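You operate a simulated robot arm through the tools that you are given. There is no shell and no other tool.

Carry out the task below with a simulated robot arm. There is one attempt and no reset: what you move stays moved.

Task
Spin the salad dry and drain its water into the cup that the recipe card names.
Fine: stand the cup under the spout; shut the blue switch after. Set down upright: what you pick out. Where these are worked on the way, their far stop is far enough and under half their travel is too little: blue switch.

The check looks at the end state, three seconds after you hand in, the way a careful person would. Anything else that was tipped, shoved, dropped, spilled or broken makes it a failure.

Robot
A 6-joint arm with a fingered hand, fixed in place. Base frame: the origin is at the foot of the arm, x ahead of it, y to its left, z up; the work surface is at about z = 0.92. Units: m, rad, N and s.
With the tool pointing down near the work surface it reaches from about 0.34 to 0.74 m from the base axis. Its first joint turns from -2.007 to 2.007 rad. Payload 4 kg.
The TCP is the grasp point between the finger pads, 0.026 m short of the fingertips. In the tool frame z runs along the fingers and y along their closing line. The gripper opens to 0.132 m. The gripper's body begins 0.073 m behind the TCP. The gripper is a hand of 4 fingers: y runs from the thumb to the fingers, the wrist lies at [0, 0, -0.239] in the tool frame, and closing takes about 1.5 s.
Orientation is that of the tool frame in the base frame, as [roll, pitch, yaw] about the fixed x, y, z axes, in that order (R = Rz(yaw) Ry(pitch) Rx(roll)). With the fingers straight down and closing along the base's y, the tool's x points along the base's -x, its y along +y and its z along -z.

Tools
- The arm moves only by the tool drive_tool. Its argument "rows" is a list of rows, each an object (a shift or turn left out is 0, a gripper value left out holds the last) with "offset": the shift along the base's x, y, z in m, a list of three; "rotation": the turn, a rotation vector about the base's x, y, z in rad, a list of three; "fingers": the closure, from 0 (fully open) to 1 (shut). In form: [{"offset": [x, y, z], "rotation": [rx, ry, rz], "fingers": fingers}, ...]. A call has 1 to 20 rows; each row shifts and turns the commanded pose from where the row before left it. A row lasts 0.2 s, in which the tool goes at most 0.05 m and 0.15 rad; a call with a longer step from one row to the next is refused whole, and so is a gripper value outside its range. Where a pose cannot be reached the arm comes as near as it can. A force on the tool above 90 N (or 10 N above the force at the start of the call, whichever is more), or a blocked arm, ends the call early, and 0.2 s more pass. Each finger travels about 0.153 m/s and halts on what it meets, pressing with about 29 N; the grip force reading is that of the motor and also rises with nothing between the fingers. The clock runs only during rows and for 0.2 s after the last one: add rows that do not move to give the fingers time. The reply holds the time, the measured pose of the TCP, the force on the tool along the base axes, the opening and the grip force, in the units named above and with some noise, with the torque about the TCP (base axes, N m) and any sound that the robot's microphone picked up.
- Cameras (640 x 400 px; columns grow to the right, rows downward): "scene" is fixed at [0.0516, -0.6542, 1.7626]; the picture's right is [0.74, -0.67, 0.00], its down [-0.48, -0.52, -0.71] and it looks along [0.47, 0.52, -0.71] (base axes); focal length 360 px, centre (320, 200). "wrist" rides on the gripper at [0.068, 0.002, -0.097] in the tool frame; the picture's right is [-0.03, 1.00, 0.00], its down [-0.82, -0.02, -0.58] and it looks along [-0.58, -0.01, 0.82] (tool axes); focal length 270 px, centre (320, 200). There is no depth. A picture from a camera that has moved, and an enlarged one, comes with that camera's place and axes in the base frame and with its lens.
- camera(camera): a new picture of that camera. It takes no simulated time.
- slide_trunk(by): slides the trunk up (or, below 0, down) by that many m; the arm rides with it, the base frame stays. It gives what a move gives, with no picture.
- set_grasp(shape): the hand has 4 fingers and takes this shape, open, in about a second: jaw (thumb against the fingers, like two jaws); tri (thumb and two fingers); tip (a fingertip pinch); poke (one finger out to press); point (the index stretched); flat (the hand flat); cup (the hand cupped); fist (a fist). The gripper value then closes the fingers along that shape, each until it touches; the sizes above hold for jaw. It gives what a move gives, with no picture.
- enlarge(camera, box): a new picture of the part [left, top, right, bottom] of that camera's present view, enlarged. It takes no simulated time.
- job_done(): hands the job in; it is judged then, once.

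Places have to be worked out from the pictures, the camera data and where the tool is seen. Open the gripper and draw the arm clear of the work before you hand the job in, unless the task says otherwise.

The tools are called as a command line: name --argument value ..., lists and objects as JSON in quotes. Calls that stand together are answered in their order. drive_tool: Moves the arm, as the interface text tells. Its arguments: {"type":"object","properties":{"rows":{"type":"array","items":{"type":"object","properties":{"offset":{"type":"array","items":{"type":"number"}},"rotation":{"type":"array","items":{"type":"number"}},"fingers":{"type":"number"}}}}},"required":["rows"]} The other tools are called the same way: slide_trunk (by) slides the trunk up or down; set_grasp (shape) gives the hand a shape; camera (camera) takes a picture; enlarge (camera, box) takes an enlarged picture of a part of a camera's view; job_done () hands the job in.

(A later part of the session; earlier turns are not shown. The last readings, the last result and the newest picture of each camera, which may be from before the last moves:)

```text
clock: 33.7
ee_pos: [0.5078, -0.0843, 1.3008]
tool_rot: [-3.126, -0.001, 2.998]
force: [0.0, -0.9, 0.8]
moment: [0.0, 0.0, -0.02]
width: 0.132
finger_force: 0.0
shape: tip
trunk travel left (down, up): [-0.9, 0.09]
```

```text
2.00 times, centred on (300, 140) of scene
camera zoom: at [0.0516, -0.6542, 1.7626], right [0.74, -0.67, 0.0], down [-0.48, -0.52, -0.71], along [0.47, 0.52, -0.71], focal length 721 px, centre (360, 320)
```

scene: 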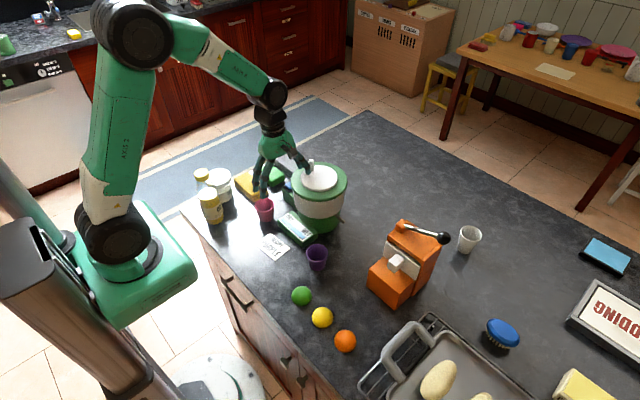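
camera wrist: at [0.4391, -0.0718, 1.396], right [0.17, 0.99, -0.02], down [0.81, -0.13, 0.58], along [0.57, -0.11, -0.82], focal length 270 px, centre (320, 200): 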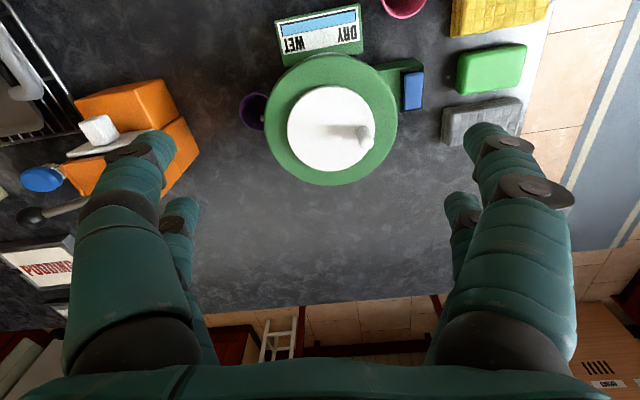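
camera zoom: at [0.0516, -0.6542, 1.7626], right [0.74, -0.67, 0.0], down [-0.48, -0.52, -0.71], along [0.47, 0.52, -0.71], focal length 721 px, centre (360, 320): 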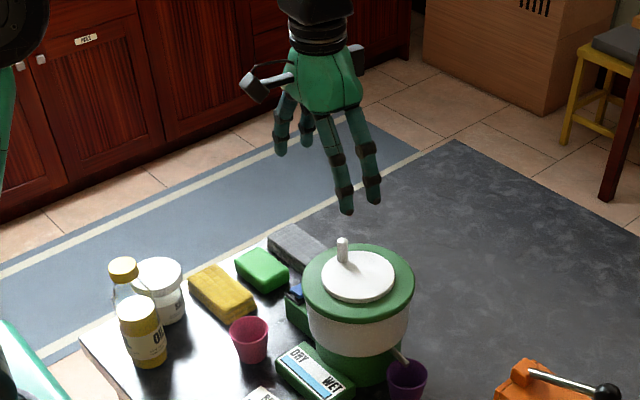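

The tip shape looks like jaw when open, so I close it in free air to see how the fingertips meet.

drive_tool --rows '[{"fingers": 0.85}, {"offset": [0, 0, 0]}, {"offset": [0, 0, 0]}, {"offset": [0, 0, 0]}, {"offset": [0, 0, 0]}, {"offset": [0, 0, 0]}, {"offset": [0, 0, 0]}]'

camera --camera "wrist"

enlarge --camera "scene" --box '[260, 40, 360, 140]'

```text
clock: 35.3
ee_pos: [0.5078, -0.0849, 1.2998]
tool_rot: [-3.127, -0.001, 2.997]
force: [-0.5, 0.3, -0.2]
moment: [0.0, 0.0, 0.0]
width: 0.0204
finger_force: 0.1
shape: tip
trunk travel left (down, up): [-0.9, 0.09]
```

```text
taken
camera wrist: at [0.4391, -0.0718, 1.396], right [0.17, 0.99, -0.02], down [0.81, -0.13, 0.58], along [0.57, -0.11, -0.82], focal length 270 px, centre (320, 200)
```

wrist: 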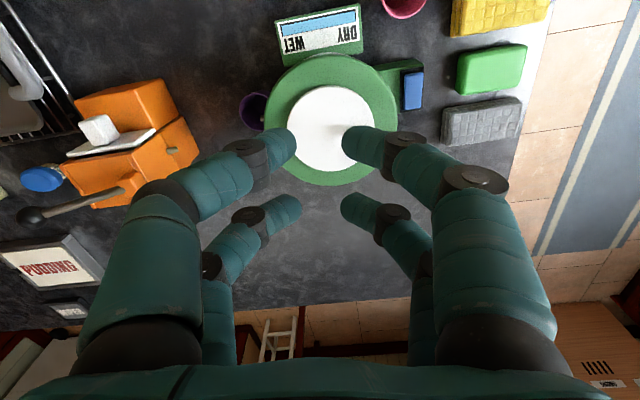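

```text
4.00 times, centred on (310, 90) of scene
camera zoom: at [0.0516, -0.6542, 1.7626], right [0.74, -0.67, 0.0], down [-0.48, -0.52, -0.71], along [0.47, 0.52, -0.71], focal length 1442 px, centre (360, 640)
```

zoom: 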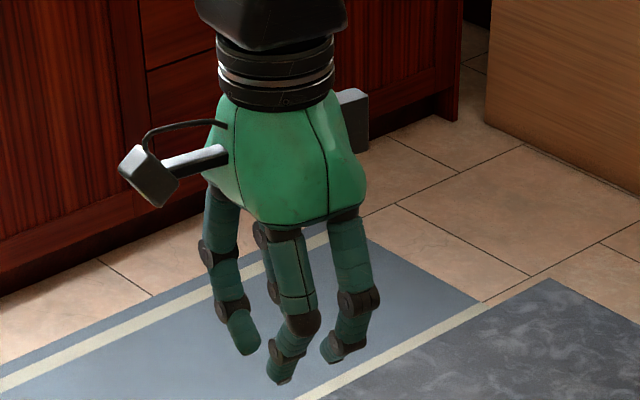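

Both finger pairs close alike with a gap between them. I try the tri and poke shapes in free air to choose the best one for the crank peg.

set_grasp --shape "tri"

drive_tool --rows '[{"fingers": 0.9}, {"offset": [0, 0, 0]}, {"offset": [0, 0, 0]}, {"offset": [0, 0, 0]}, {"offset": [0, 0, 0]}, {"offset": [0, 0, 0]}, {"offset": [0, 0, 0]}]'

enlarge --camera "scene" --box '[260, 40, 360, 140]'

camera --camera "wrist"

set_grasp --shape "poke"

enlarge --camera "scene" --box '[260, 40, 360, 140]'

camera --camera "wrist"

```text
clock: 36.2
ee_pos: [0.5078, -0.0841, 1.2999]
tool_rot: [-3.126, -0.001, 2.996]
force: [-0.4, 0.4, 0.6]
moment: [0.0, 0.0, -0.01]
width: 0.1319
finger_force: 0.1
shape: tri
trunk travel left (down, up): [-0.9, 0.09]
```

```text
clock: 37.8
ee_pos: [0.5084, -0.0853, 1.2999]
tool_rot: [-3.126, 0.0, 2.997]
force: [-0.1, 0.2, 0.5]
moment: [0.01, -0.03, 0.01]
width: 0.0137
finger_force: 0.1
shape: tri
trunk travel left (down, up): [-0.9, 0.09]
```

```text
4.00 times, centred on (310, 90) of scene
camera zoom: at [0.0516, -0.6542, 1.7626], right [0.74, -0.67, 0.0], down [-0.48, -0.52, -0.71], along [0.47, 0.52, -0.71], focal length 1442 px, centre (360, 640)
```

zoom: 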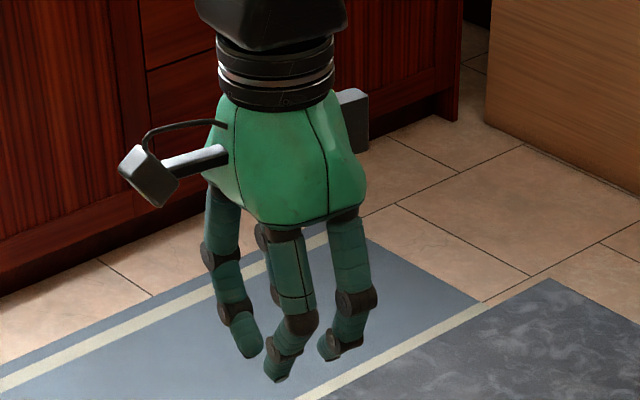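

```text
taken
camera wrist: at [0.439, -0.0718, 1.396], right [0.17, 0.99, -0.02], down [0.81, -0.13, 0.58], along [0.57, -0.11, -0.82], focal length 270 px, centre (320, 200)
```

wrist: 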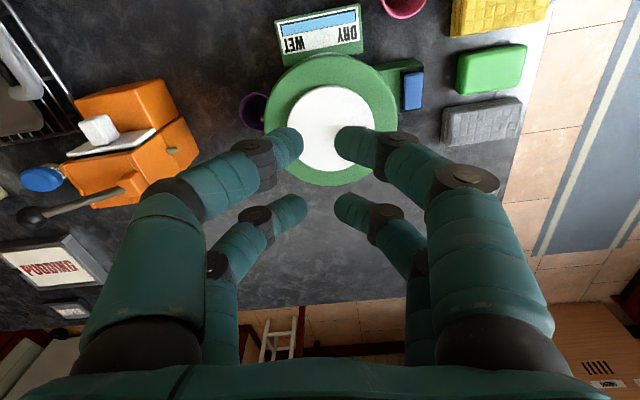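

```text
clock: 38.7
ee_pos: [0.5074, -0.0864, 1.3004]
tool_rot: [-3.125, 0.0, 2.997]
force: [-0.1, 1.9, 0.4]
moment: [0.02, -0.04, -0.02]
width: 0.0001
finger_force: 0.0
shape: poke
trunk travel left (down, up): [-0.9, 0.09]
```

```text
4.00 times, centred on (310, 90) of scene
camera zoom: at [0.0516, -0.6542, 1.7626], right [0.74, -0.67, 0.0], down [-0.48, -0.52, -0.71], along [0.47, 0.52, -0.71], focal length 1442 px, centre (360, 640)
```

zoom: 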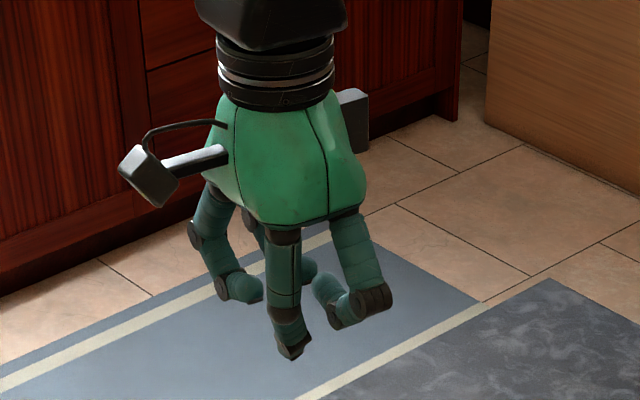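

```text
taken
camera wrist: at [0.439, -0.0718, 1.396], right [0.17, 0.99, -0.02], down [0.81, -0.13, 0.58], along [0.57, -0.11, -0.82], focal length 270 px, centre (320, 200)
```

wrist: 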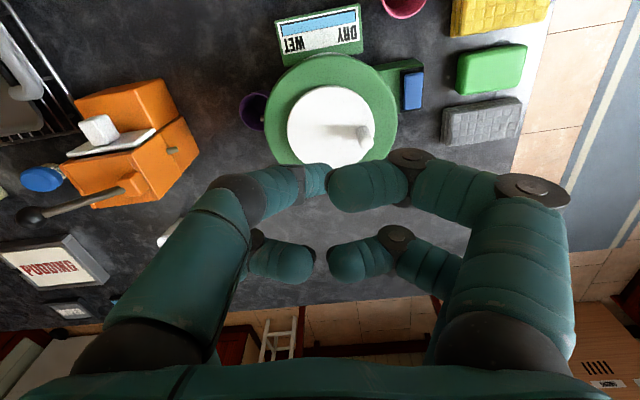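

In the poke shape one finger stands out at the TCP with the others curled above it — suitable for pushing the peg around. I zoom in to locate the disc centre and the peg exactly.

enlarge --camera "wrist" --box '[250, 40, 420, 180]'

enlarge --camera "scene" --box '[270, 140, 370, 240]'

```text
2.86 times, centred on (335, 110) of wrist
camera zoom: at [0.439, -0.0718, 1.396], right [0.17, 0.99, -0.02], down [0.81, -0.13, 0.58], along [0.57, -0.11, -0.82], focal length 772 px, centre (277, 457)
```

zoom: 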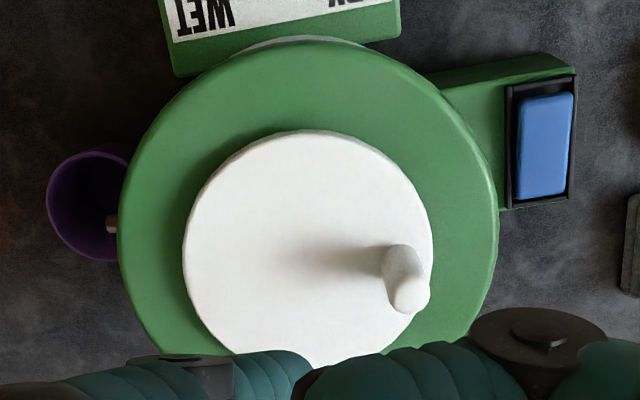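

```text
4.00 times, centred on (320, 190) of scene
camera zoom: at [0.0516, -0.6542, 1.7626], right [0.74, -0.67, 0.0], down [-0.48, -0.52, -0.71], along [0.47, 0.52, -0.71], focal length 1442 px, centre (320, 240)
```

zoom: 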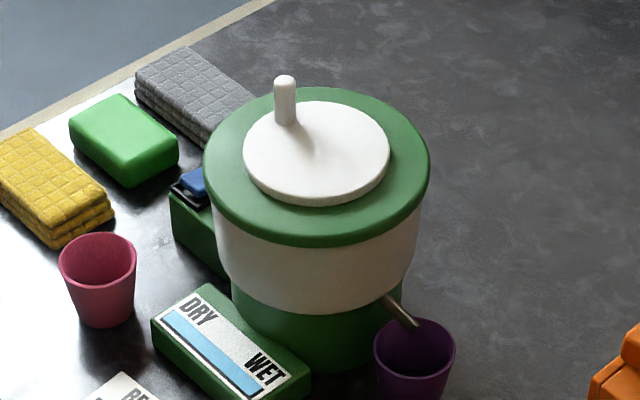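

Disc centre is about (0.558, -0.0845), the peg about (0.568, -0.045) at radius 0.04 with its top near z 1.115. I move the poke finger above a spot on the disc behind the peg, still clear, and check.

drive_tool --rows '[{"offset": [0.0076, 0.0091, -0.035], "fingers": 0}, {"offset": [0.0076, 0.0091, -0.035]}, {"offset": [0.0077, 0.0091, -0.035]}, {"offset": [0.0077, 0.0091, -0.03]}, {"offset": [0, 0, 0]}, {"offset": [0, 0, 0]}]'

camera --camera "wrist"

enlarge --camera "scene" --box '[270, 110, 370, 210]'

```text
clock: 40.1
ee_pos: [0.5377, -0.049, 1.1641]
tool_rot: [-3.124, 0.001, 2.998]
force: [-0.2, 0.4, -0.7]
moment: [0.01, -0.02, 0.02]
width: 0.0
finger_force: 0.1
shape: poke
trunk travel left (down, up): [-0.9, 0.09]
```

```text
taken
camera wrist: at [0.4697, -0.0369, 1.2597], right [0.17, 0.99, -0.02], down [0.81, -0.13, 0.58], along [0.57, -0.11, -0.82], focal length 270 px, centre (320, 200)
```

wrist: 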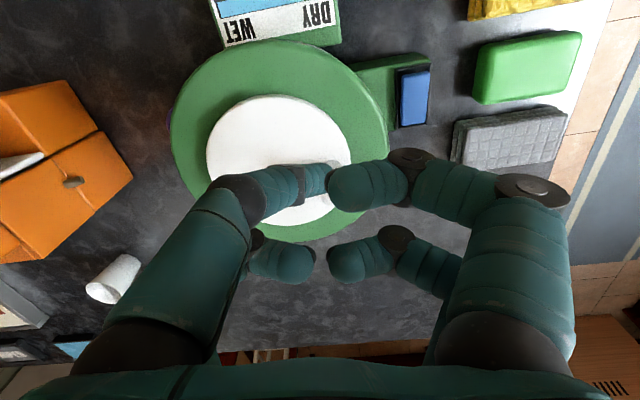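

```text
4.00 times, centred on (320, 160) of scene
camera zoom: at [0.0516, -0.6542, 1.7626], right [0.74, -0.67, 0.0], down [-0.48, -0.52, -0.71], along [0.47, 0.52, -0.71], focal length 1442 px, centre (320, 360)
```

zoom: 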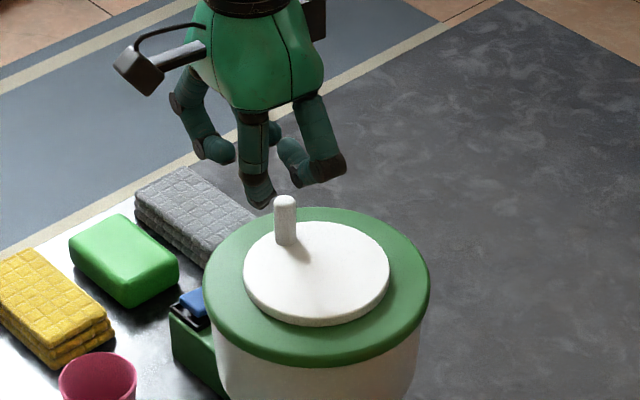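

The finger tip sits roughly 6 mm further in x than the TCP. I lower to TCP z 1.132 behind the peg (curled fingers stay above the peg top) and push clockwise by a first part-turn.

drive_tool --rows '[{"offset": [-0.0055, 0.003, -0.012]}, {"offset": [0, 0, -0.02]}, {"offset": [0, 0, 0]}, {"offset": [0.0131, 0.0048, 0]}, {"offset": [0.0138, 0, 0]}, {"offset": [0.0131, -0.0048, 0]}, {"offset": [0.0106, -0.0089, 0]}, {"offset": [0.007, -0.012, 0]}, {"offset": [0, 0, 0]}]'

camera --camera "wrist"

enlarge --camera "scene" --box '[260, 110, 380, 260]'

```text
clock: 42.1
ee_pos: [0.5913, -0.0677, 1.1319]
tool_rot: [-3.124, 0.0, 2.996]
force: [-1.0, -0.9, 0.1]
moment: [-0.01, -0.01, 0.0]
width: 0.0
finger_force: 0.2
shape: poke
trunk travel left (down, up): [-0.9, 0.09]
```

```text
taken
camera wrist: at [0.5226, -0.0546, 1.2281], right [0.17, 0.99, -0.02], down [0.81, -0.13, 0.58], along [0.57, -0.11, -0.82], focal length 270 px, centre (320, 200)
```

wrist: 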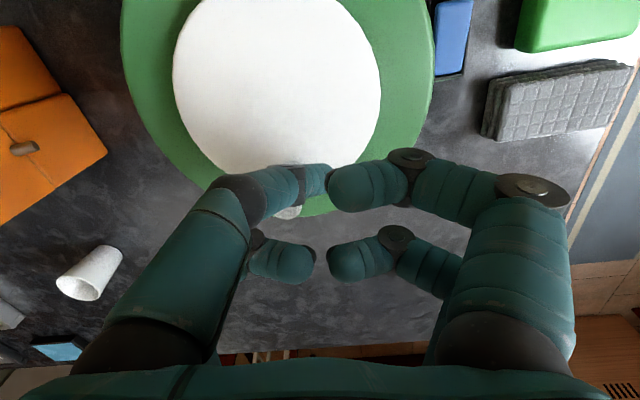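

```text
2.67 times, centred on (320, 185) of scene
camera zoom: at [0.0516, -0.6542, 1.7626], right [0.74, -0.67, 0.0], down [-0.48, -0.52, -0.71], along [0.47, 0.52, -0.71], focal length 961 px, centre (320, 240)
```

zoom: 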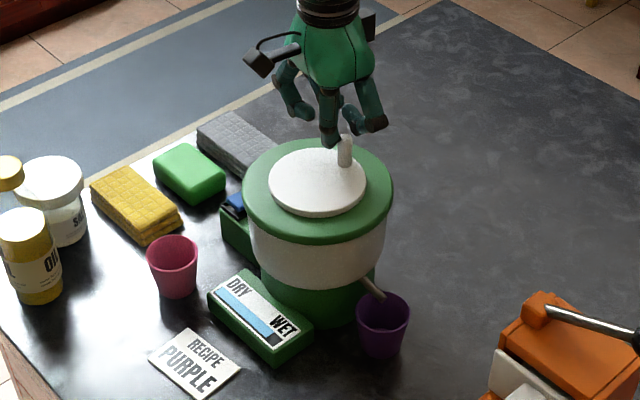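

Pushing works: the gauge's blue bar has pulled back from the WET end. I continue clockwise for one full turn and look again.

drive_tool --rows '[{"offset": [0.0024, -0.0137, 0]}, {"offset": [-0.0024, -0.0137, 0]}, {"offset": [-0.007, -0.012, 0]}, {"offset": [-0.0106, -0.0089, 0]}, {"offset": [-0.0131, -0.0048, 0]}, {"offset": [-0.0138, 0, 0]}, {"offset": [-0.0131, 0.0048, 0]}, {"offset": [-0.0106, 0.0089, 0]}, {"offset": [-0.007, 0.012, 0]}, {"offset": [-0.0024, 0.0137, 0]}, {"offset": [0.0024, 0.0137, 0]}, {"offset": [0.007, 0.012, 0]}, {"offset": [0.0106, 0.0089, 0]}, {"offset": [0.0131, 0.0048, 0]}, {"offset": [0.0138, 0, 0]}, {"offset": [0.0131, -0.0048, 0]}, {"offset": [0.0106, -0.0089, 0]}, {"offset": [0.007, -0.012, 0]}]'

enlarge --camera "scene" --box '[260, 110, 380, 260]'

```text
clock: 45.9
ee_pos: [0.5907, -0.0671, 1.1339]
tool_rot: [-3.127, -0.001, 2.997]
force: [-0.3, -0.2, -0.2]
moment: [0.0, 0.01, -0.01]
width: 0.0
finger_force: 0.1
shape: poke
trunk travel left (down, up): [-0.9, 0.09]
```

```text
2.67 times, centred on (320, 185) of scene
camera zoom: at [0.0516, -0.6542, 1.7626], right [0.74, -0.67, 0.0], down [-0.48, -0.52, -0.71], along [0.47, 0.52, -0.71], focal length 961 px, centre (320, 240)
```

zoom: 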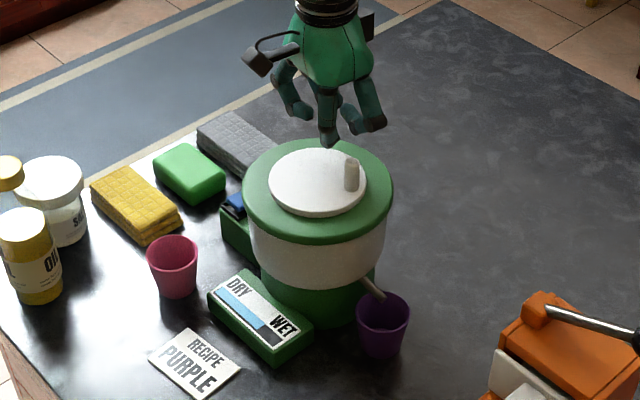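

The bar has shrunk a bit more. I zoom into the gauge to judge the rate.

enlarge --camera "scene" --box '[275, 200, 325, 250]'

```text
8.00 times, centred on (300, 225) of scene
camera zoom: at [0.0516, -0.6542, 1.7626], right [0.74, -0.67, 0.0], down [-0.48, -0.52, -0.71], along [0.47, 0.52, -0.71], focal length 2884 px, centre (480, 0)
```

zoom: 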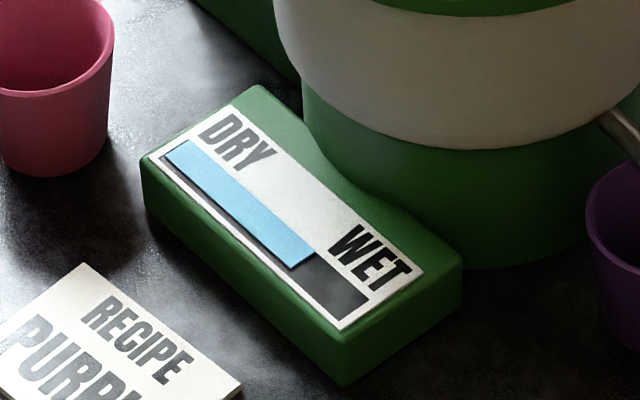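

About a quarter of the bar is gone after 1.3 turns. I keep cranking clockwise, a little faster, for 1⅔ turns.

drive_tool --rows '[{"offset": [0.0018, -0.0206, 0]}, {"offset": [-0.0088, -0.0188, 0]}, {"offset": [-0.0169, -0.0119, 0]}, {"offset": [-0.0206, -0.0018, 0]}, {"offset": [-0.0188, 0.0088, 0]}, {"offset": [-0.0119, 0.0169, 0]}, {"offset": [-0.0018, 0.0206, 0]}, {"offset": [0.0088, 0.0188, 0]}, {"offset": [0.0169, 0.0119, 0]}, {"offset": [0.0206, 0.0018, 0]}, {"offset": [0.0188, -0.0088, 0]}, {"offset": [0.0119, -0.0169, 0]}, {"offset": [0.0018, -0.0206, 0]}, {"offset": [-0.0088, -0.0188, 0]}, {"offset": [-0.0169, -0.0119, 0]}, {"offset": [-0.0206, -0.0018, 0]}, {"offset": [-0.0188, 0.0088, 0]}, {"offset": [-0.0119, 0.0169, 0]}, {"offset": [-0.0018, 0.0206, 0]}, {"offset": [0.0088, 0.0188, 0]}]'

enlarge --camera "scene" --box '[250, 110, 370, 260]'

enlarge --camera "scene" --box '[275, 200, 325, 250]'

```text
clock: 50.1
ee_pos: [0.5205, -0.0556, 1.1325]
tool_rot: [-3.124, -0.001, 2.997]
force: [-0.4, 0.8, 0.4]
moment: [0.03, 0.06, 0.01]
width: 0.0
finger_force: 0.0
shape: poke
trunk travel left (down, up): [-0.9, 0.09]
```

```text
2.67 times, centred on (310, 185) of scene
camera zoom: at [0.0516, -0.6542, 1.7626], right [0.74, -0.67, 0.0], down [-0.48, -0.52, -0.71], along [0.47, 0.52, -0.71], focal length 961 px, centre (347, 240)
```

zoom: 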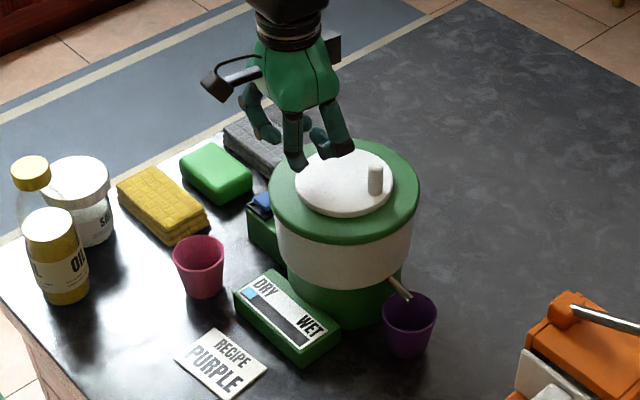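

```text
8.00 times, centred on (300, 225) of scene
camera zoom: at [0.0516, -0.6542, 1.7626], right [0.74, -0.67, 0.0], down [-0.48, -0.52, -0.71], along [0.47, 0.52, -0.71], focal length 2884 px, centre (480, 0)
```

zoom: 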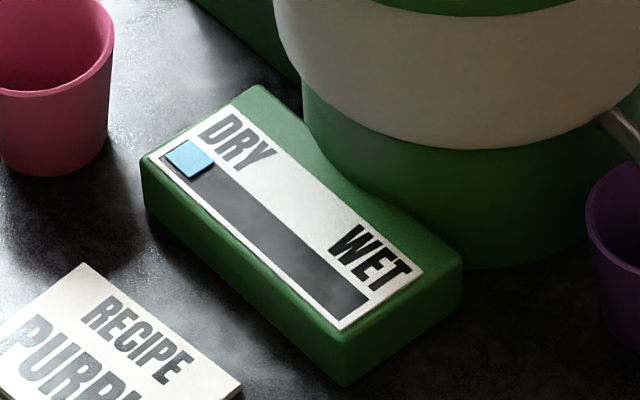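

Nearly dry – a small piece of blue remains, and the peg has coasted ahead. I push one more turn.

drive_tool --rows '[{"offset": [0.0169, 0.0119, 0]}, {"offset": [0.0206, 0.0018, 0]}, {"offset": [0.0188, -0.0088, 0]}, {"offset": [0.0119, -0.0169, 0]}, {"offset": [0.0018, -0.0206, 0]}, {"offset": [-0.0088, -0.0188, 0]}, {"offset": [-0.0169, -0.0119, 0]}, {"offset": [-0.0206, -0.0018, 0]}, {"offset": [-0.0188, 0.0088, 0]}, {"offset": [-0.0119, 0.0169, 0]}, {"offset": [-0.0018, 0.0206, 0]}, {"offset": [0.0088, 0.0188, 0]}]'

enlarge --camera "scene" --box '[250, 110, 370, 260]'

enlarge --camera "scene" --box '[275, 200, 325, 250]'

```text
clock: 52.7
ee_pos: [0.5214, -0.0562, 1.1338]
tool_rot: [-3.124, 0.0, 2.998]
force: [0.2, 0.2, 0.6]
moment: [0.0, 0.04, 0.0]
width: 0.0002
finger_force: 0.0
shape: poke
trunk travel left (down, up): [-0.9, 0.09]
```

```text
2.67 times, centred on (310, 185) of scene
camera zoom: at [0.0516, -0.6542, 1.7626], right [0.74, -0.67, 0.0], down [-0.48, -0.52, -0.71], along [0.47, 0.52, -0.71], focal length 961 px, centre (347, 240)
```

zoom: 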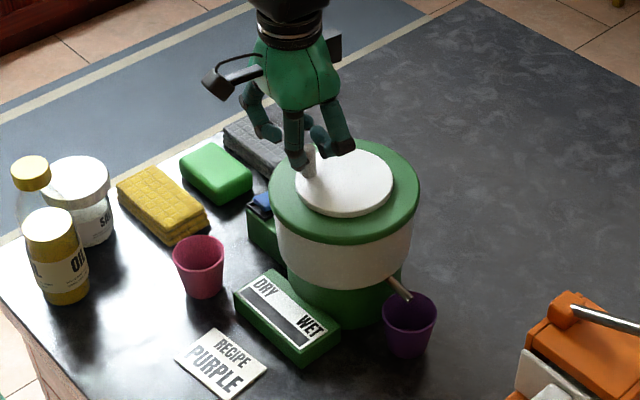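

```text
8.00 times, centred on (300, 225) of scene
camera zoom: at [0.0516, -0.6542, 1.7626], right [0.74, -0.67, 0.0], down [-0.48, -0.52, -0.71], along [0.47, 0.52, -0.71], focal length 2884 px, centre (480, 0)
```

zoom: 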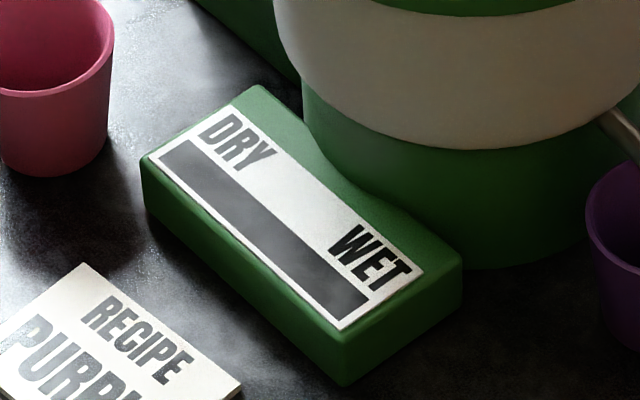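

The gauge is empty, so the salad is dry. I lift the finger straight up, then swing over to the blue switch with the hand yawed so its wide side runs along x, and look at it.

drive_tool --rows '[{"offset": [0, 0, 0.03]}, {"offset": [0, 0, 0.045]}, {"offset": [0, 0, 0.045]}, {"rotation": [0, 0, -0.1426], "offset": [0.0039, 0.0101, 0]}, {"rotation": [0, 0, -0.1426], "offset": [0.0039, 0.0101, 0]}, {"rotation": [0, 0, -0.1426], "offset": [0.0039, 0.0101, 0]}, {"rotation": [0, 0, -0.1426], "offset": [0.0039, 0.0101, 0]}, {"rotation": [0, 0, -0.1426], "offset": [0.0039, 0.0101, 0]}, {"rotation": [0, 0, -0.1426], "offset": [0.0039, 0.0101, 0]}, {"rotation": [0, 0, -0.1426], "offset": [0.0039, 0.0101, 0]}, {"rotation": [0, 0, -0.1426], "offset": [0.0039, 0.0101, 0]}, {"rotation": [0, 0, -0.1426], "offset": [0.0039, 0.0101, 0]}, {"rotation": [0, 0, -0.1426], "offset": [0.0035, 0.0101, 0]}, {"offset": [0, 0, 0]}]'

camera --camera "wrist"

camera --camera "scene"

```text
clock: 55.7
ee_pos: [0.5624, 0.0462, 1.2552]
tool_rot: [-3.123, 0.0, 1.568]
force: [-0.1, -0.1, -0.6]
moment: [0.0, 0.01, 0.01]
width: 0.0001
finger_force: 0.0
shape: poke
trunk travel left (down, up): [-0.9, 0.09]
```

```text
taken
camera wrist: at [0.5634, 0.1145, 1.349], right [1.0, -0.03, -0.02], down [-0.01, -0.82, 0.58], along [-0.03, -0.58, -0.82], focal length 270 px, centre (320, 200)
```

wrist: 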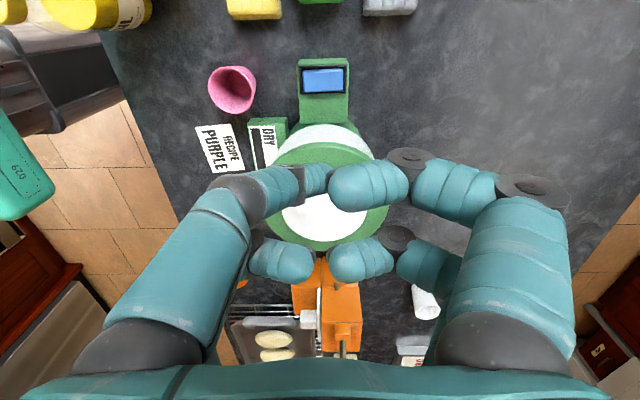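

```text
taken
```

scene: 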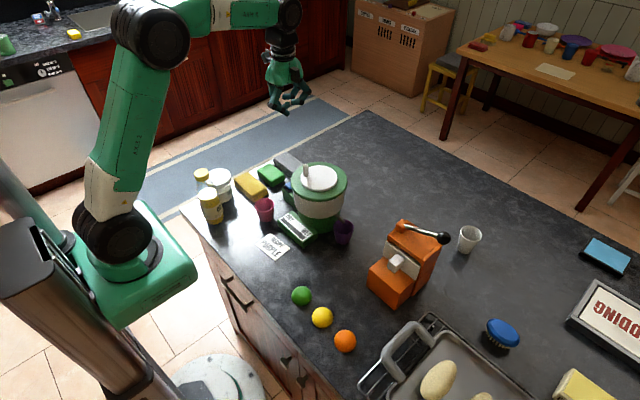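

The switch is seen from the +y side now. I enlarge it from both cameras to understand how it moves.

enlarge --camera "wrist" --box '[285, 50, 365, 130]'

enlarge --camera "scene" --box '[275, 165, 315, 205]'

```text
5.00 times, centred on (325, 90) of wrist
camera zoom: at [0.5634, 0.1145, 1.349], right [1.0, -0.03, -0.02], down [-0.01, -0.82, 0.58], along [-0.03, -0.58, -0.82], focal length 1351 px, centre (295, 750)
```

zoom: 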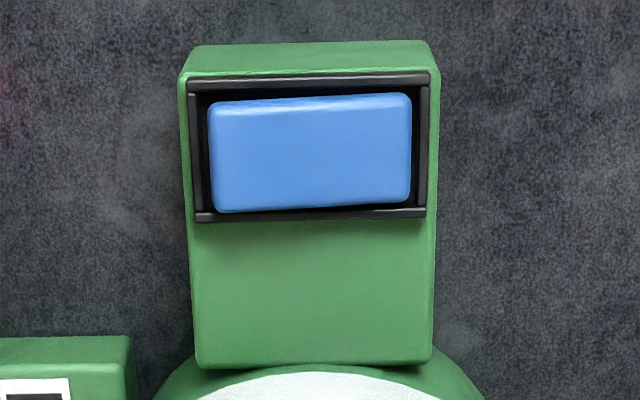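

```text
10.00 times, centred on (295, 185) of scene
camera zoom: at [0.0516, -0.6542, 1.7626], right [0.74, -0.67, 0.0], down [-0.48, -0.52, -0.71], along [0.47, 0.52, -0.71], focal length 3605 px, centre (570, 350)
```

zoom: 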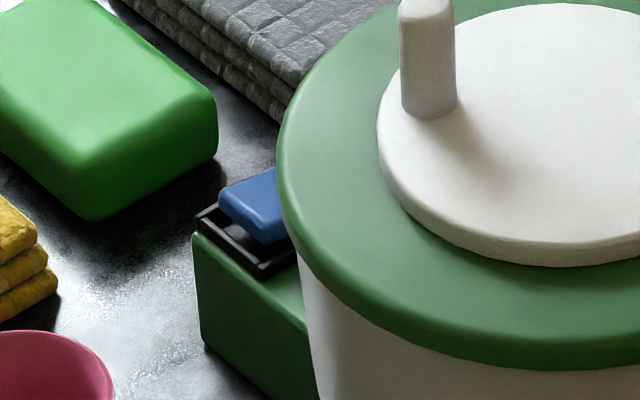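

The rocker tilts along x: its -x end stands up and its +x end is pressed (shut). I tilt the hand slightly away from the lid and bring the poke finger above the -x end, near (0.539, 0.042).

drive_tool --rows '[{"rotation": [-0.13, 0, 0], "offset": [-0.01, 0.003, 0]}, {"rotation": [-0.13, 0, 0], "offset": [-0.0114, 0.003, 0]}, {"offset": [0, 0, -0.04]}, {"offset": [0, 0, -0.04]}, {"offset": [0, 0, -0.04]}, {"offset": [0, 0, -0.04]}, {"offset": [0, 0, -0.035]}, {"offset": [0, 0, 0]}, {"offset": [0, 0, 0]}]'

camera --camera "wrist"

enlarge --camera "scene" --box '[260, 145, 320, 205]'

```text
clock: 57.7
ee_pos: [0.5401, 0.0526, 1.0594]
tool_rot: [-3.125, 0.261, 1.571]
force: [-0.7, -0.4, 0.1]
moment: [-0.01, 0.02, -0.01]
width: 0.0
finger_force: 0.0
shape: poke
trunk travel left (down, up): [-0.9, 0.09]
```

```text
taken
camera wrist: at [0.5417, 0.1434, 1.1339], right [1.0, -0.03, -0.01], down [-0.01, -0.64, 0.77], along [-0.03, -0.77, -0.64], focal length 270 px, centre (320, 200)
```

wrist: 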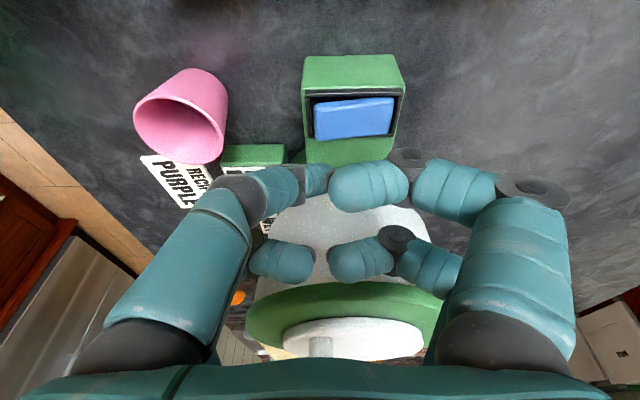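

```text
6.67 times, centred on (290, 175) of scene
camera zoom: at [0.0516, -0.6542, 1.7626], right [0.74, -0.67, 0.0], down [-0.48, -0.52, -0.71], along [0.47, 0.52, -0.71], focal length 2403 px, centre (520, 367)
```

zoom: 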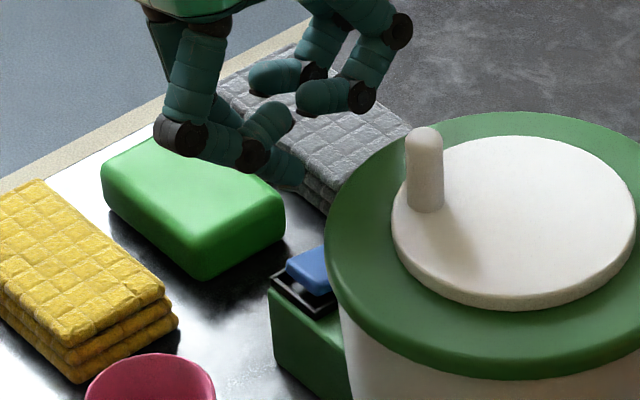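

The poke finger's tip appears near (298, 178) in the zoom; I enlarge more to pin where it is over the rocker.

enlarge --camera "scene" --box '[275, 150, 315, 195]'

enlarge --camera "wrist" --box '[240, 40, 430, 220]'

```text
8.89 times, centred on (295, 172) of scene
camera zoom: at [0.0516, -0.6542, 1.7626], right [0.74, -0.67, 0.0], down [-0.48, -0.52, -0.71], along [0.47, 0.52, -0.71], focal length 3204 px, centre (542, 444)
```

zoom: 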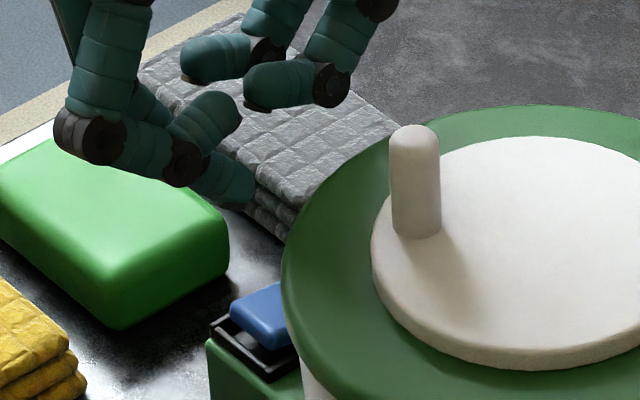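

```text
2.22 times, centred on (335, 130) of wrist
camera zoom: at [0.5417, 0.1434, 1.1339], right [1.0, -0.03, -0.01], down [-0.01, -0.64, 0.77], along [-0.03, -0.77, -0.64], focal length 601 px, centre (287, 356)
```

zoom: 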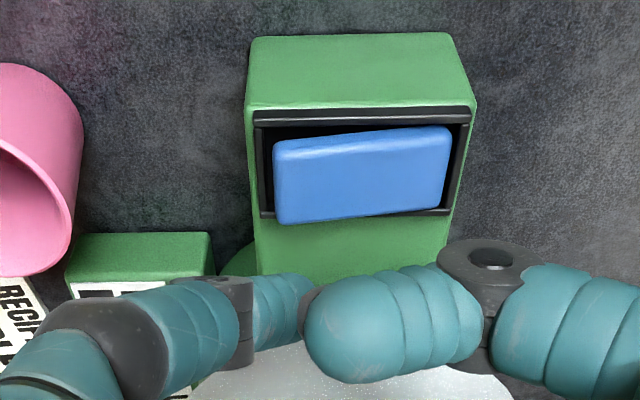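

The fingertip is at about (0.543, 0.042, 1.032), right above the raised -x end of the rocker (x 0.534–0.585, y 0.041). I lower to just above it, then press in small steps.

drive_tool --rows '[{"offset": [-0.003, 0, -0.015]}, {"offset": [0, 0, -0.015]}, {"offset": [0, 0, -0.01]}, {"offset": [0, 0, -0.004]}, {"offset": [0, 0, -0.004]}, {"offset": [0, 0, 0]}]'

enlarge --camera "wrist" --box '[240, 40, 430, 220]'

enlarge --camera "scene" --box '[275, 150, 315, 195]'

```text
clock: 59.1
ee_pos: [0.5355, 0.0523, 1.0094]
tool_rot: [-3.124, 0.258, 1.574]
force: [-0.3, -0.1, 0.6]
moment: [0.01, 0.0, 0.02]
width: 0.0
finger_force: 0.1
shape: poke
trunk travel left (down, up): [-0.9, 0.09]
```

```text
2.22 times, centred on (335, 130) of wrist
camera zoom: at [0.5375, 0.144, 1.0844], right [1.0, -0.03, -0.01], down [-0.01, -0.64, 0.77], along [-0.03, -0.77, -0.64], focal length 601 px, centre (287, 356)
```

zoom: 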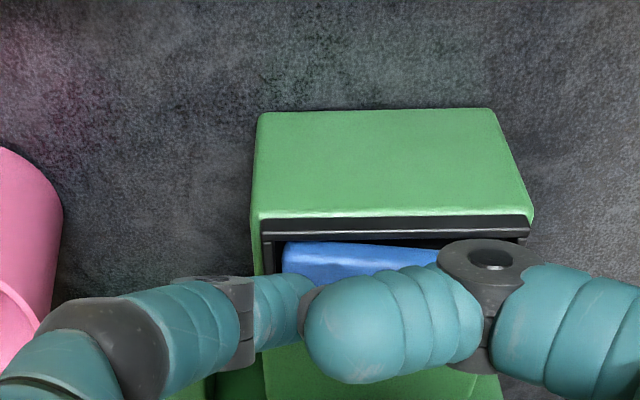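

```text
8.89 times, centred on (295, 172) of scene
camera zoom: at [0.0516, -0.6542, 1.7626], right [0.74, -0.67, 0.0], down [-0.48, -0.52, -0.71], along [0.47, 0.52, -0.71], focal length 3204 px, centre (542, 444)
```

zoom: 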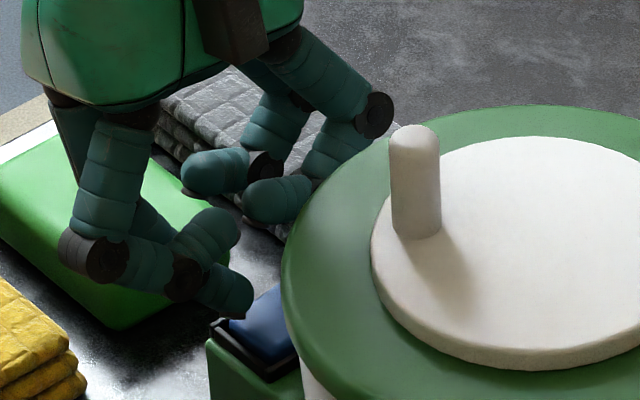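

The rocker has tipped over: its -x end is now down and the +x end up. I press a little deeper to make sure it reaches its stop.

drive_tool --rows '[{"offset": [0, 0, -0.003]}, {"offset": [0, 0, -0.002]}, {"offset": [0, 0, 0]}, {"offset": [0, 0, 0]}]'

enlarge --camera "scene" --box '[275, 150, 375, 265]'

enlarge --camera "scene" --box '[320, 205, 370, 255]'

```text
clock: 60.1
ee_pos: [0.5338, 0.0521, 1.0063]
tool_rot: [-3.128, 0.262, 1.572]
force: [-2.6, 3.5, 16.6]
moment: [-0.05, 0.07, 0.01]
width: 0.0001
finger_force: 0.0
shape: poke
trunk travel left (down, up): [-0.9, 0.09]
```

```text
3.48 times, centred on (325, 208) of scene
camera zoom: at [0.0516, -0.6542, 1.7626], right [0.74, -0.67, 0.0], down [-0.48, -0.52, -0.71], along [0.47, 0.52, -0.71], focal length 1254 px, centre (303, 174)
```

zoom: 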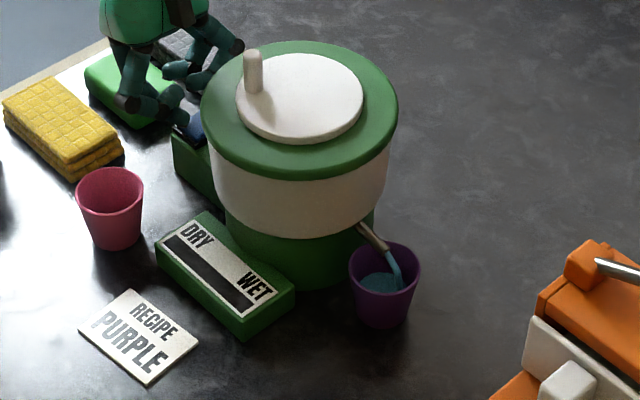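

```text
8.00 times, centred on (345, 230) of scene
camera zoom: at [0.0516, -0.6542, 1.7626], right [0.74, -0.67, 0.0], down [-0.48, -0.52, -0.71], along [0.47, 0.52, -0.71], focal length 2884 px, centre (120, -40)
```

zoom: 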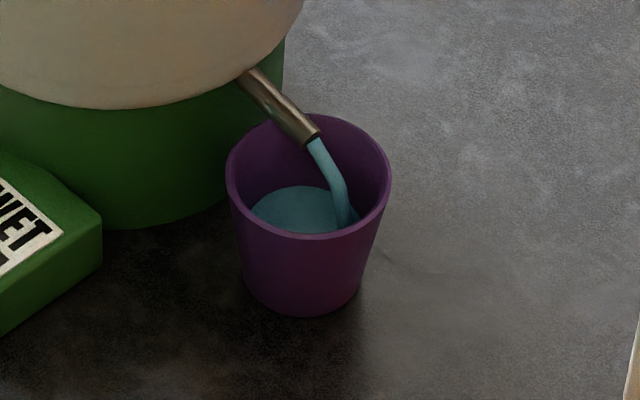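

Water is running into the purple cup, and the reading of 16.6 N shows the rocker is at its stop. I lift the finger, move it above the +x end ready to shut, and watch the level.

drive_tool --rows '[{"offset": [0, 0, 0.02]}, {"offset": [0, 0, 0.02]}, {"offset": [0.021, 0, 0]}, {"offset": [0.021, 0, 0]}, {"offset": [0, 0, 0]}]'

enlarge --camera "scene" --box '[320, 205, 370, 255]'

enlarge --camera "wrist" --box '[240, 40, 430, 220]'

```text
clock: 61.3
ee_pos: [0.5783, 0.0525, 1.0427]
tool_rot: [-3.124, 0.262, 1.574]
force: [0.1, 0.1, -0.1]
moment: [-0.02, 0.0, -0.04]
width: 0.0
finger_force: 0.0
shape: poke
trunk travel left (down, up): [-0.9, 0.09]
```

```text
8.00 times, centred on (345, 230) of scene
camera zoom: at [0.0516, -0.6542, 1.7626], right [0.74, -0.67, 0.0], down [-0.48, -0.52, -0.71], along [0.47, 0.52, -0.71], focal length 2884 px, centre (120, -40)
```

zoom: 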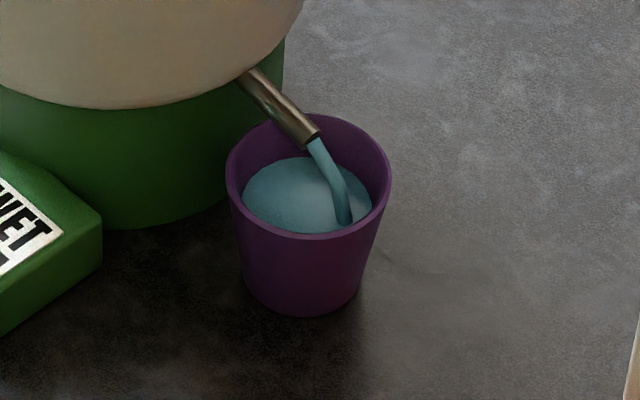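

```text
2.22 times, centred on (335, 130) of wrist
camera zoom: at [0.5801, 0.1434, 1.1181], right [1.0, -0.03, -0.01], down [-0.01, -0.64, 0.77], along [-0.03, -0.77, -0.64], focal length 601 px, centre (287, 356)
```

zoom: 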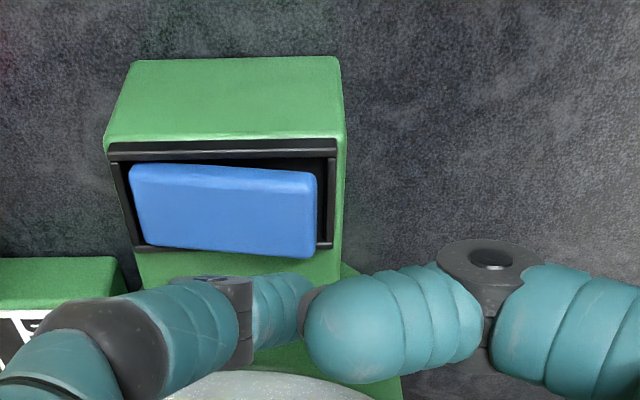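

The level is rising about 1 cm/s and is past half. I drop to just above the +x end in one short step and check the level again.

drive_tool --rows '[{"offset": [-0.002, 0, -0.02]}]'

enlarge --camera "scene" --box '[320, 205, 370, 255]'

```text
clock: 61.7
ee_pos: [0.5773, 0.0526, 1.0251]
tool_rot: [-3.122, 0.259, 1.571]
force: [-0.7, -0.2, 0.2]
moment: [0.0, 0.01, 0.04]
width: 0.0
finger_force: 0.1
shape: poke
trunk travel left (down, up): [-0.9, 0.09]
```

```text
8.00 times, centred on (345, 230) of scene
camera zoom: at [0.0516, -0.6542, 1.7626], right [0.74, -0.67, 0.0], down [-0.48, -0.52, -0.71], along [0.47, 0.52, -0.71], focal length 2884 px, centre (120, -40)
```

zoom: 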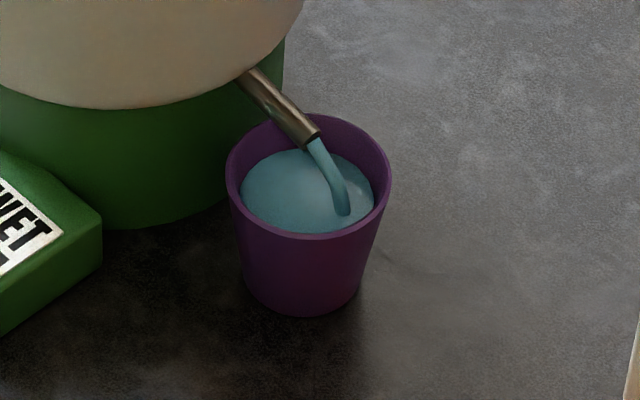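

The level is near 70 % and rising more slowly. I wait one more short step and look again.

drive_tool --rows '[{"offset": [0, 0, -0.004]}]'

enlarge --camera "scene" --box '[320, 205, 370, 255]'

```text
clock: 62.1
ee_pos: [0.5754, 0.0516, 1.021]
tool_rot: [-3.123, 0.261, 1.572]
force: [0.1, -0.6, 0.3]
moment: [-0.02, -0.01, -0.01]
width: 0.0001
finger_force: 0.1
shape: poke
trunk travel left (down, up): [-0.9, 0.09]
```

```text
8.00 times, centred on (345, 230) of scene
camera zoom: at [0.0516, -0.6542, 1.7626], right [0.74, -0.67, 0.0], down [-0.48, -0.52, -0.71], along [0.47, 0.52, -0.71], focal length 2884 px, centre (120, -40)
```

zoom: 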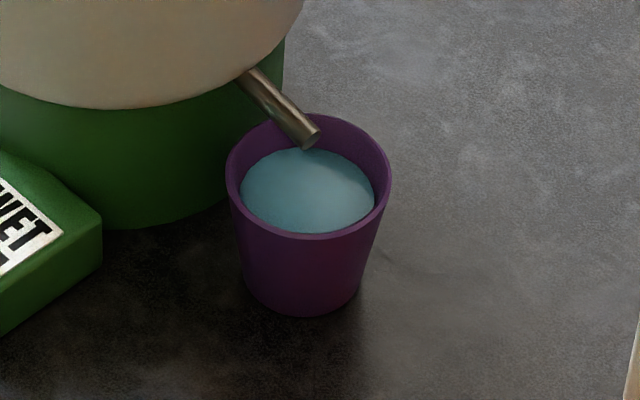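

The stream has ended with the cup about three quarters full and nothing spilled. I press the +x end down to shut the switch.

drive_tool --rows '[{"offset": [0, 0, -0.005]}, {"offset": [0, 0, -0.004]}, {"offset": [0, 0, -0.003]}, {"offset": [0, 0, -0.003]}, {"offset": [0, 0, 0]}]'

enlarge --camera "wrist" --box '[240, 40, 430, 220]'

```text
clock: 63.3
ee_pos: [0.5751, 0.0518, 1.0074]
tool_rot: [-3.131, 0.261, 1.57]
force: [-1.2, 0.5, 20.4]
moment: [-0.12, 0.02, 0.01]
width: 0.0
finger_force: 0.1
shape: poke
trunk travel left (down, up): [-0.9, 0.09]
```

```text
2.22 times, centred on (335, 130) of wrist
camera zoom: at [0.5763, 0.1433, 1.0825], right [1.0, -0.03, -0.01], down [-0.01, -0.64, 0.77], along [-0.02, -0.77, -0.64], focal length 601 px, centre (287, 356)
```

zoom: 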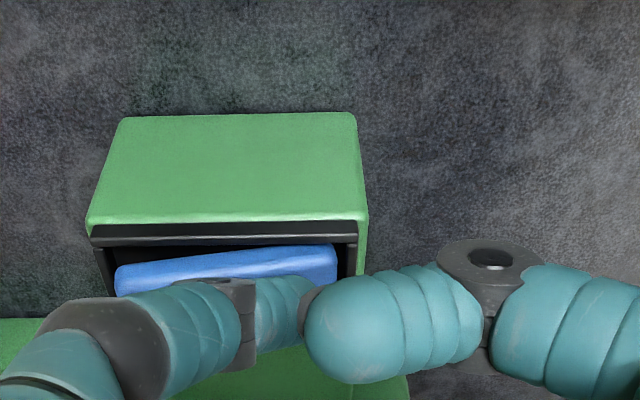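

The rocker is back with its +x end pressed at the stop (20 N). I lift straight up and verify the switch, the cup and the gauge.

drive_tool --rows '[{"offset": [0, 0, 0.02]}, {"offset": [0, 0, 0.04]}, {"offset": [0, 0.005, 0.045]}, {"offset": [0, 0.005, 0.045]}, {"offset": [0, 0, 0.045]}, {"offset": [0, 0, 0.045]}, {"offset": [0, 0, 0]}, {"offset": [0, 0, 0]}]'

enlarge --camera "wrist" --box '[200, 20, 420, 180]'

camera --camera "scene"

enlarge --camera "scene" --box '[260, 150, 370, 260]'

```text
clock: 65.1
ee_pos: [0.5753, 0.0639, 1.2479]
tool_rot: [-3.124, 0.26, 1.573]
force: [0.6, -0.7, 0.0]
moment: [-0.01, 0.0, -0.01]
width: 0.0
finger_force: 0.0
shape: poke
trunk travel left (down, up): [-0.9, 0.09]
```

```text
2.50 times, centred on (310, 100) of wrist
camera zoom: at [0.5778, 0.155, 1.3224], right [1.0, -0.03, -0.01], down [-0.01, -0.64, 0.77], along [-0.03, -0.77, -0.64], focal length 676 px, centre (345, 450)
```

zoom: 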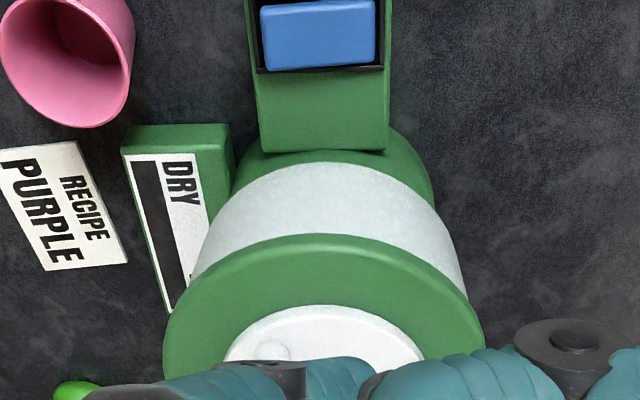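

```text
taken
```

scene: 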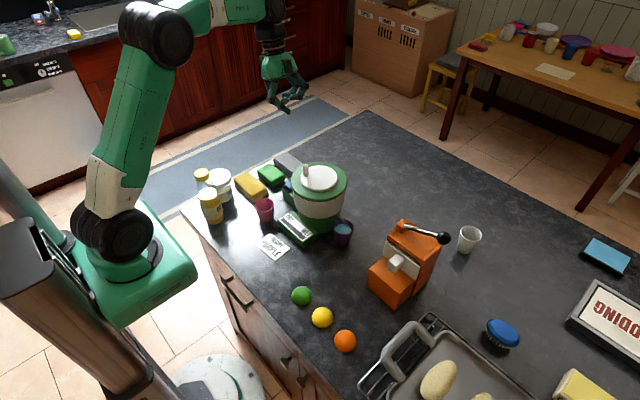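

```text
3.64 times, centred on (315, 205) of scene
camera zoom: at [0.0516, -0.6542, 1.7626], right [0.74, -0.67, 0.0], down [-0.48, -0.52, -0.71], along [0.47, 0.52, -0.71], focal length 1311 px, centre (338, 182)
```

zoom: 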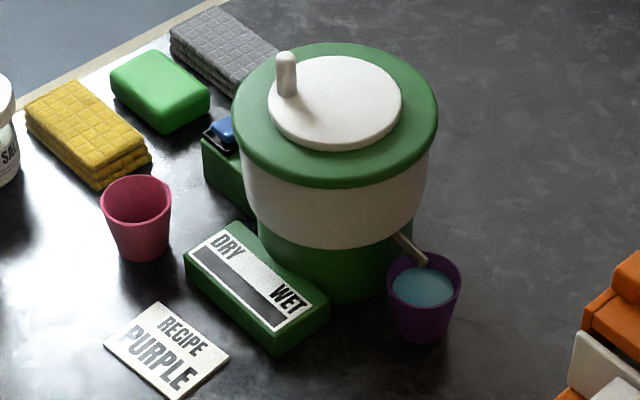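

Gauge empty, cup full and upright under the spout, pink cup and other things in place. I compare the switch with its first look, open the hand and draw the arm further clear.

set_grasp --shape "jaw"

drive_tool --rows '[{"rotation": [0.13, 0, 0], "offset": [-0.02, 0, 0.03], "fingers": 0}, {"rotation": [0.13, 0, 0], "offset": [-0.02, 0, 0.03]}, {"offset": [-0.03, 0.01, 0.02]}, {"offset": [-0.03, 0.01, 0.02]}, {"offset": [0, 0, 0]}, {"offset": [0, 0, 0]}]'

enlarge --camera "scene" --box '[275, 165, 315, 205]'

enlarge --camera "scene" --box '[320, 205, 370, 255]'

camera --camera "scene"

```text
clock: 66.0
ee_pos: [0.5755, 0.0644, 1.2469]
tool_rot: [-3.123, 0.26, 1.571]
force: [0.5, 0.0, -0.4]
moment: [0.0, 0.0, -0.01]
width: 0.132
finger_force: 0.1
shape: jaw
trunk travel left (down, up): [-0.9, 0.09]
```

```text
clock: 67.4
ee_pos: [0.48, 0.0802, 1.3447]
tool_rot: [-3.126, -0.001, 1.572]
force: [-0.2, -0.2, -0.1]
moment: [0.0, 0.03, 0.0]
width: 0.1319
finger_force: 0.1
shape: jaw
trunk travel left (down, up): [-0.9, 0.09]
```

```text
10.00 times, centred on (295, 185) of scene
camera zoom: at [0.0516, -0.6542, 1.7626], right [0.74, -0.67, 0.0], down [-0.48, -0.52, -0.71], along [0.47, 0.52, -0.71], focal length 3605 px, centre (570, 350)
```

zoom: 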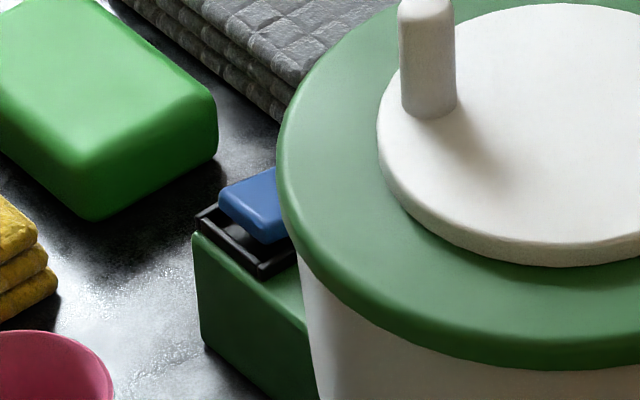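

```text
8.00 times, centred on (345, 230) of scene
camera zoom: at [0.0516, -0.6542, 1.7626], right [0.74, -0.67, 0.0], down [-0.48, -0.52, -0.71], along [0.47, 0.52, -0.71], focal length 2884 px, centre (120, -40)
```

zoom: 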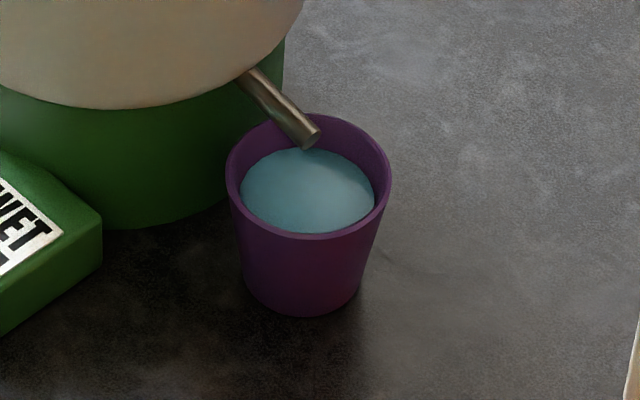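

```text
taken
```

scene: 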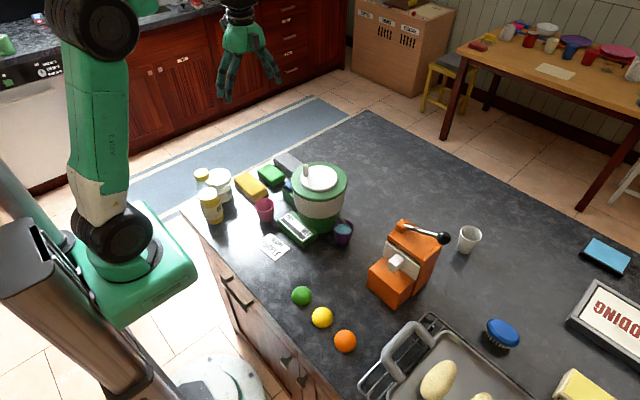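

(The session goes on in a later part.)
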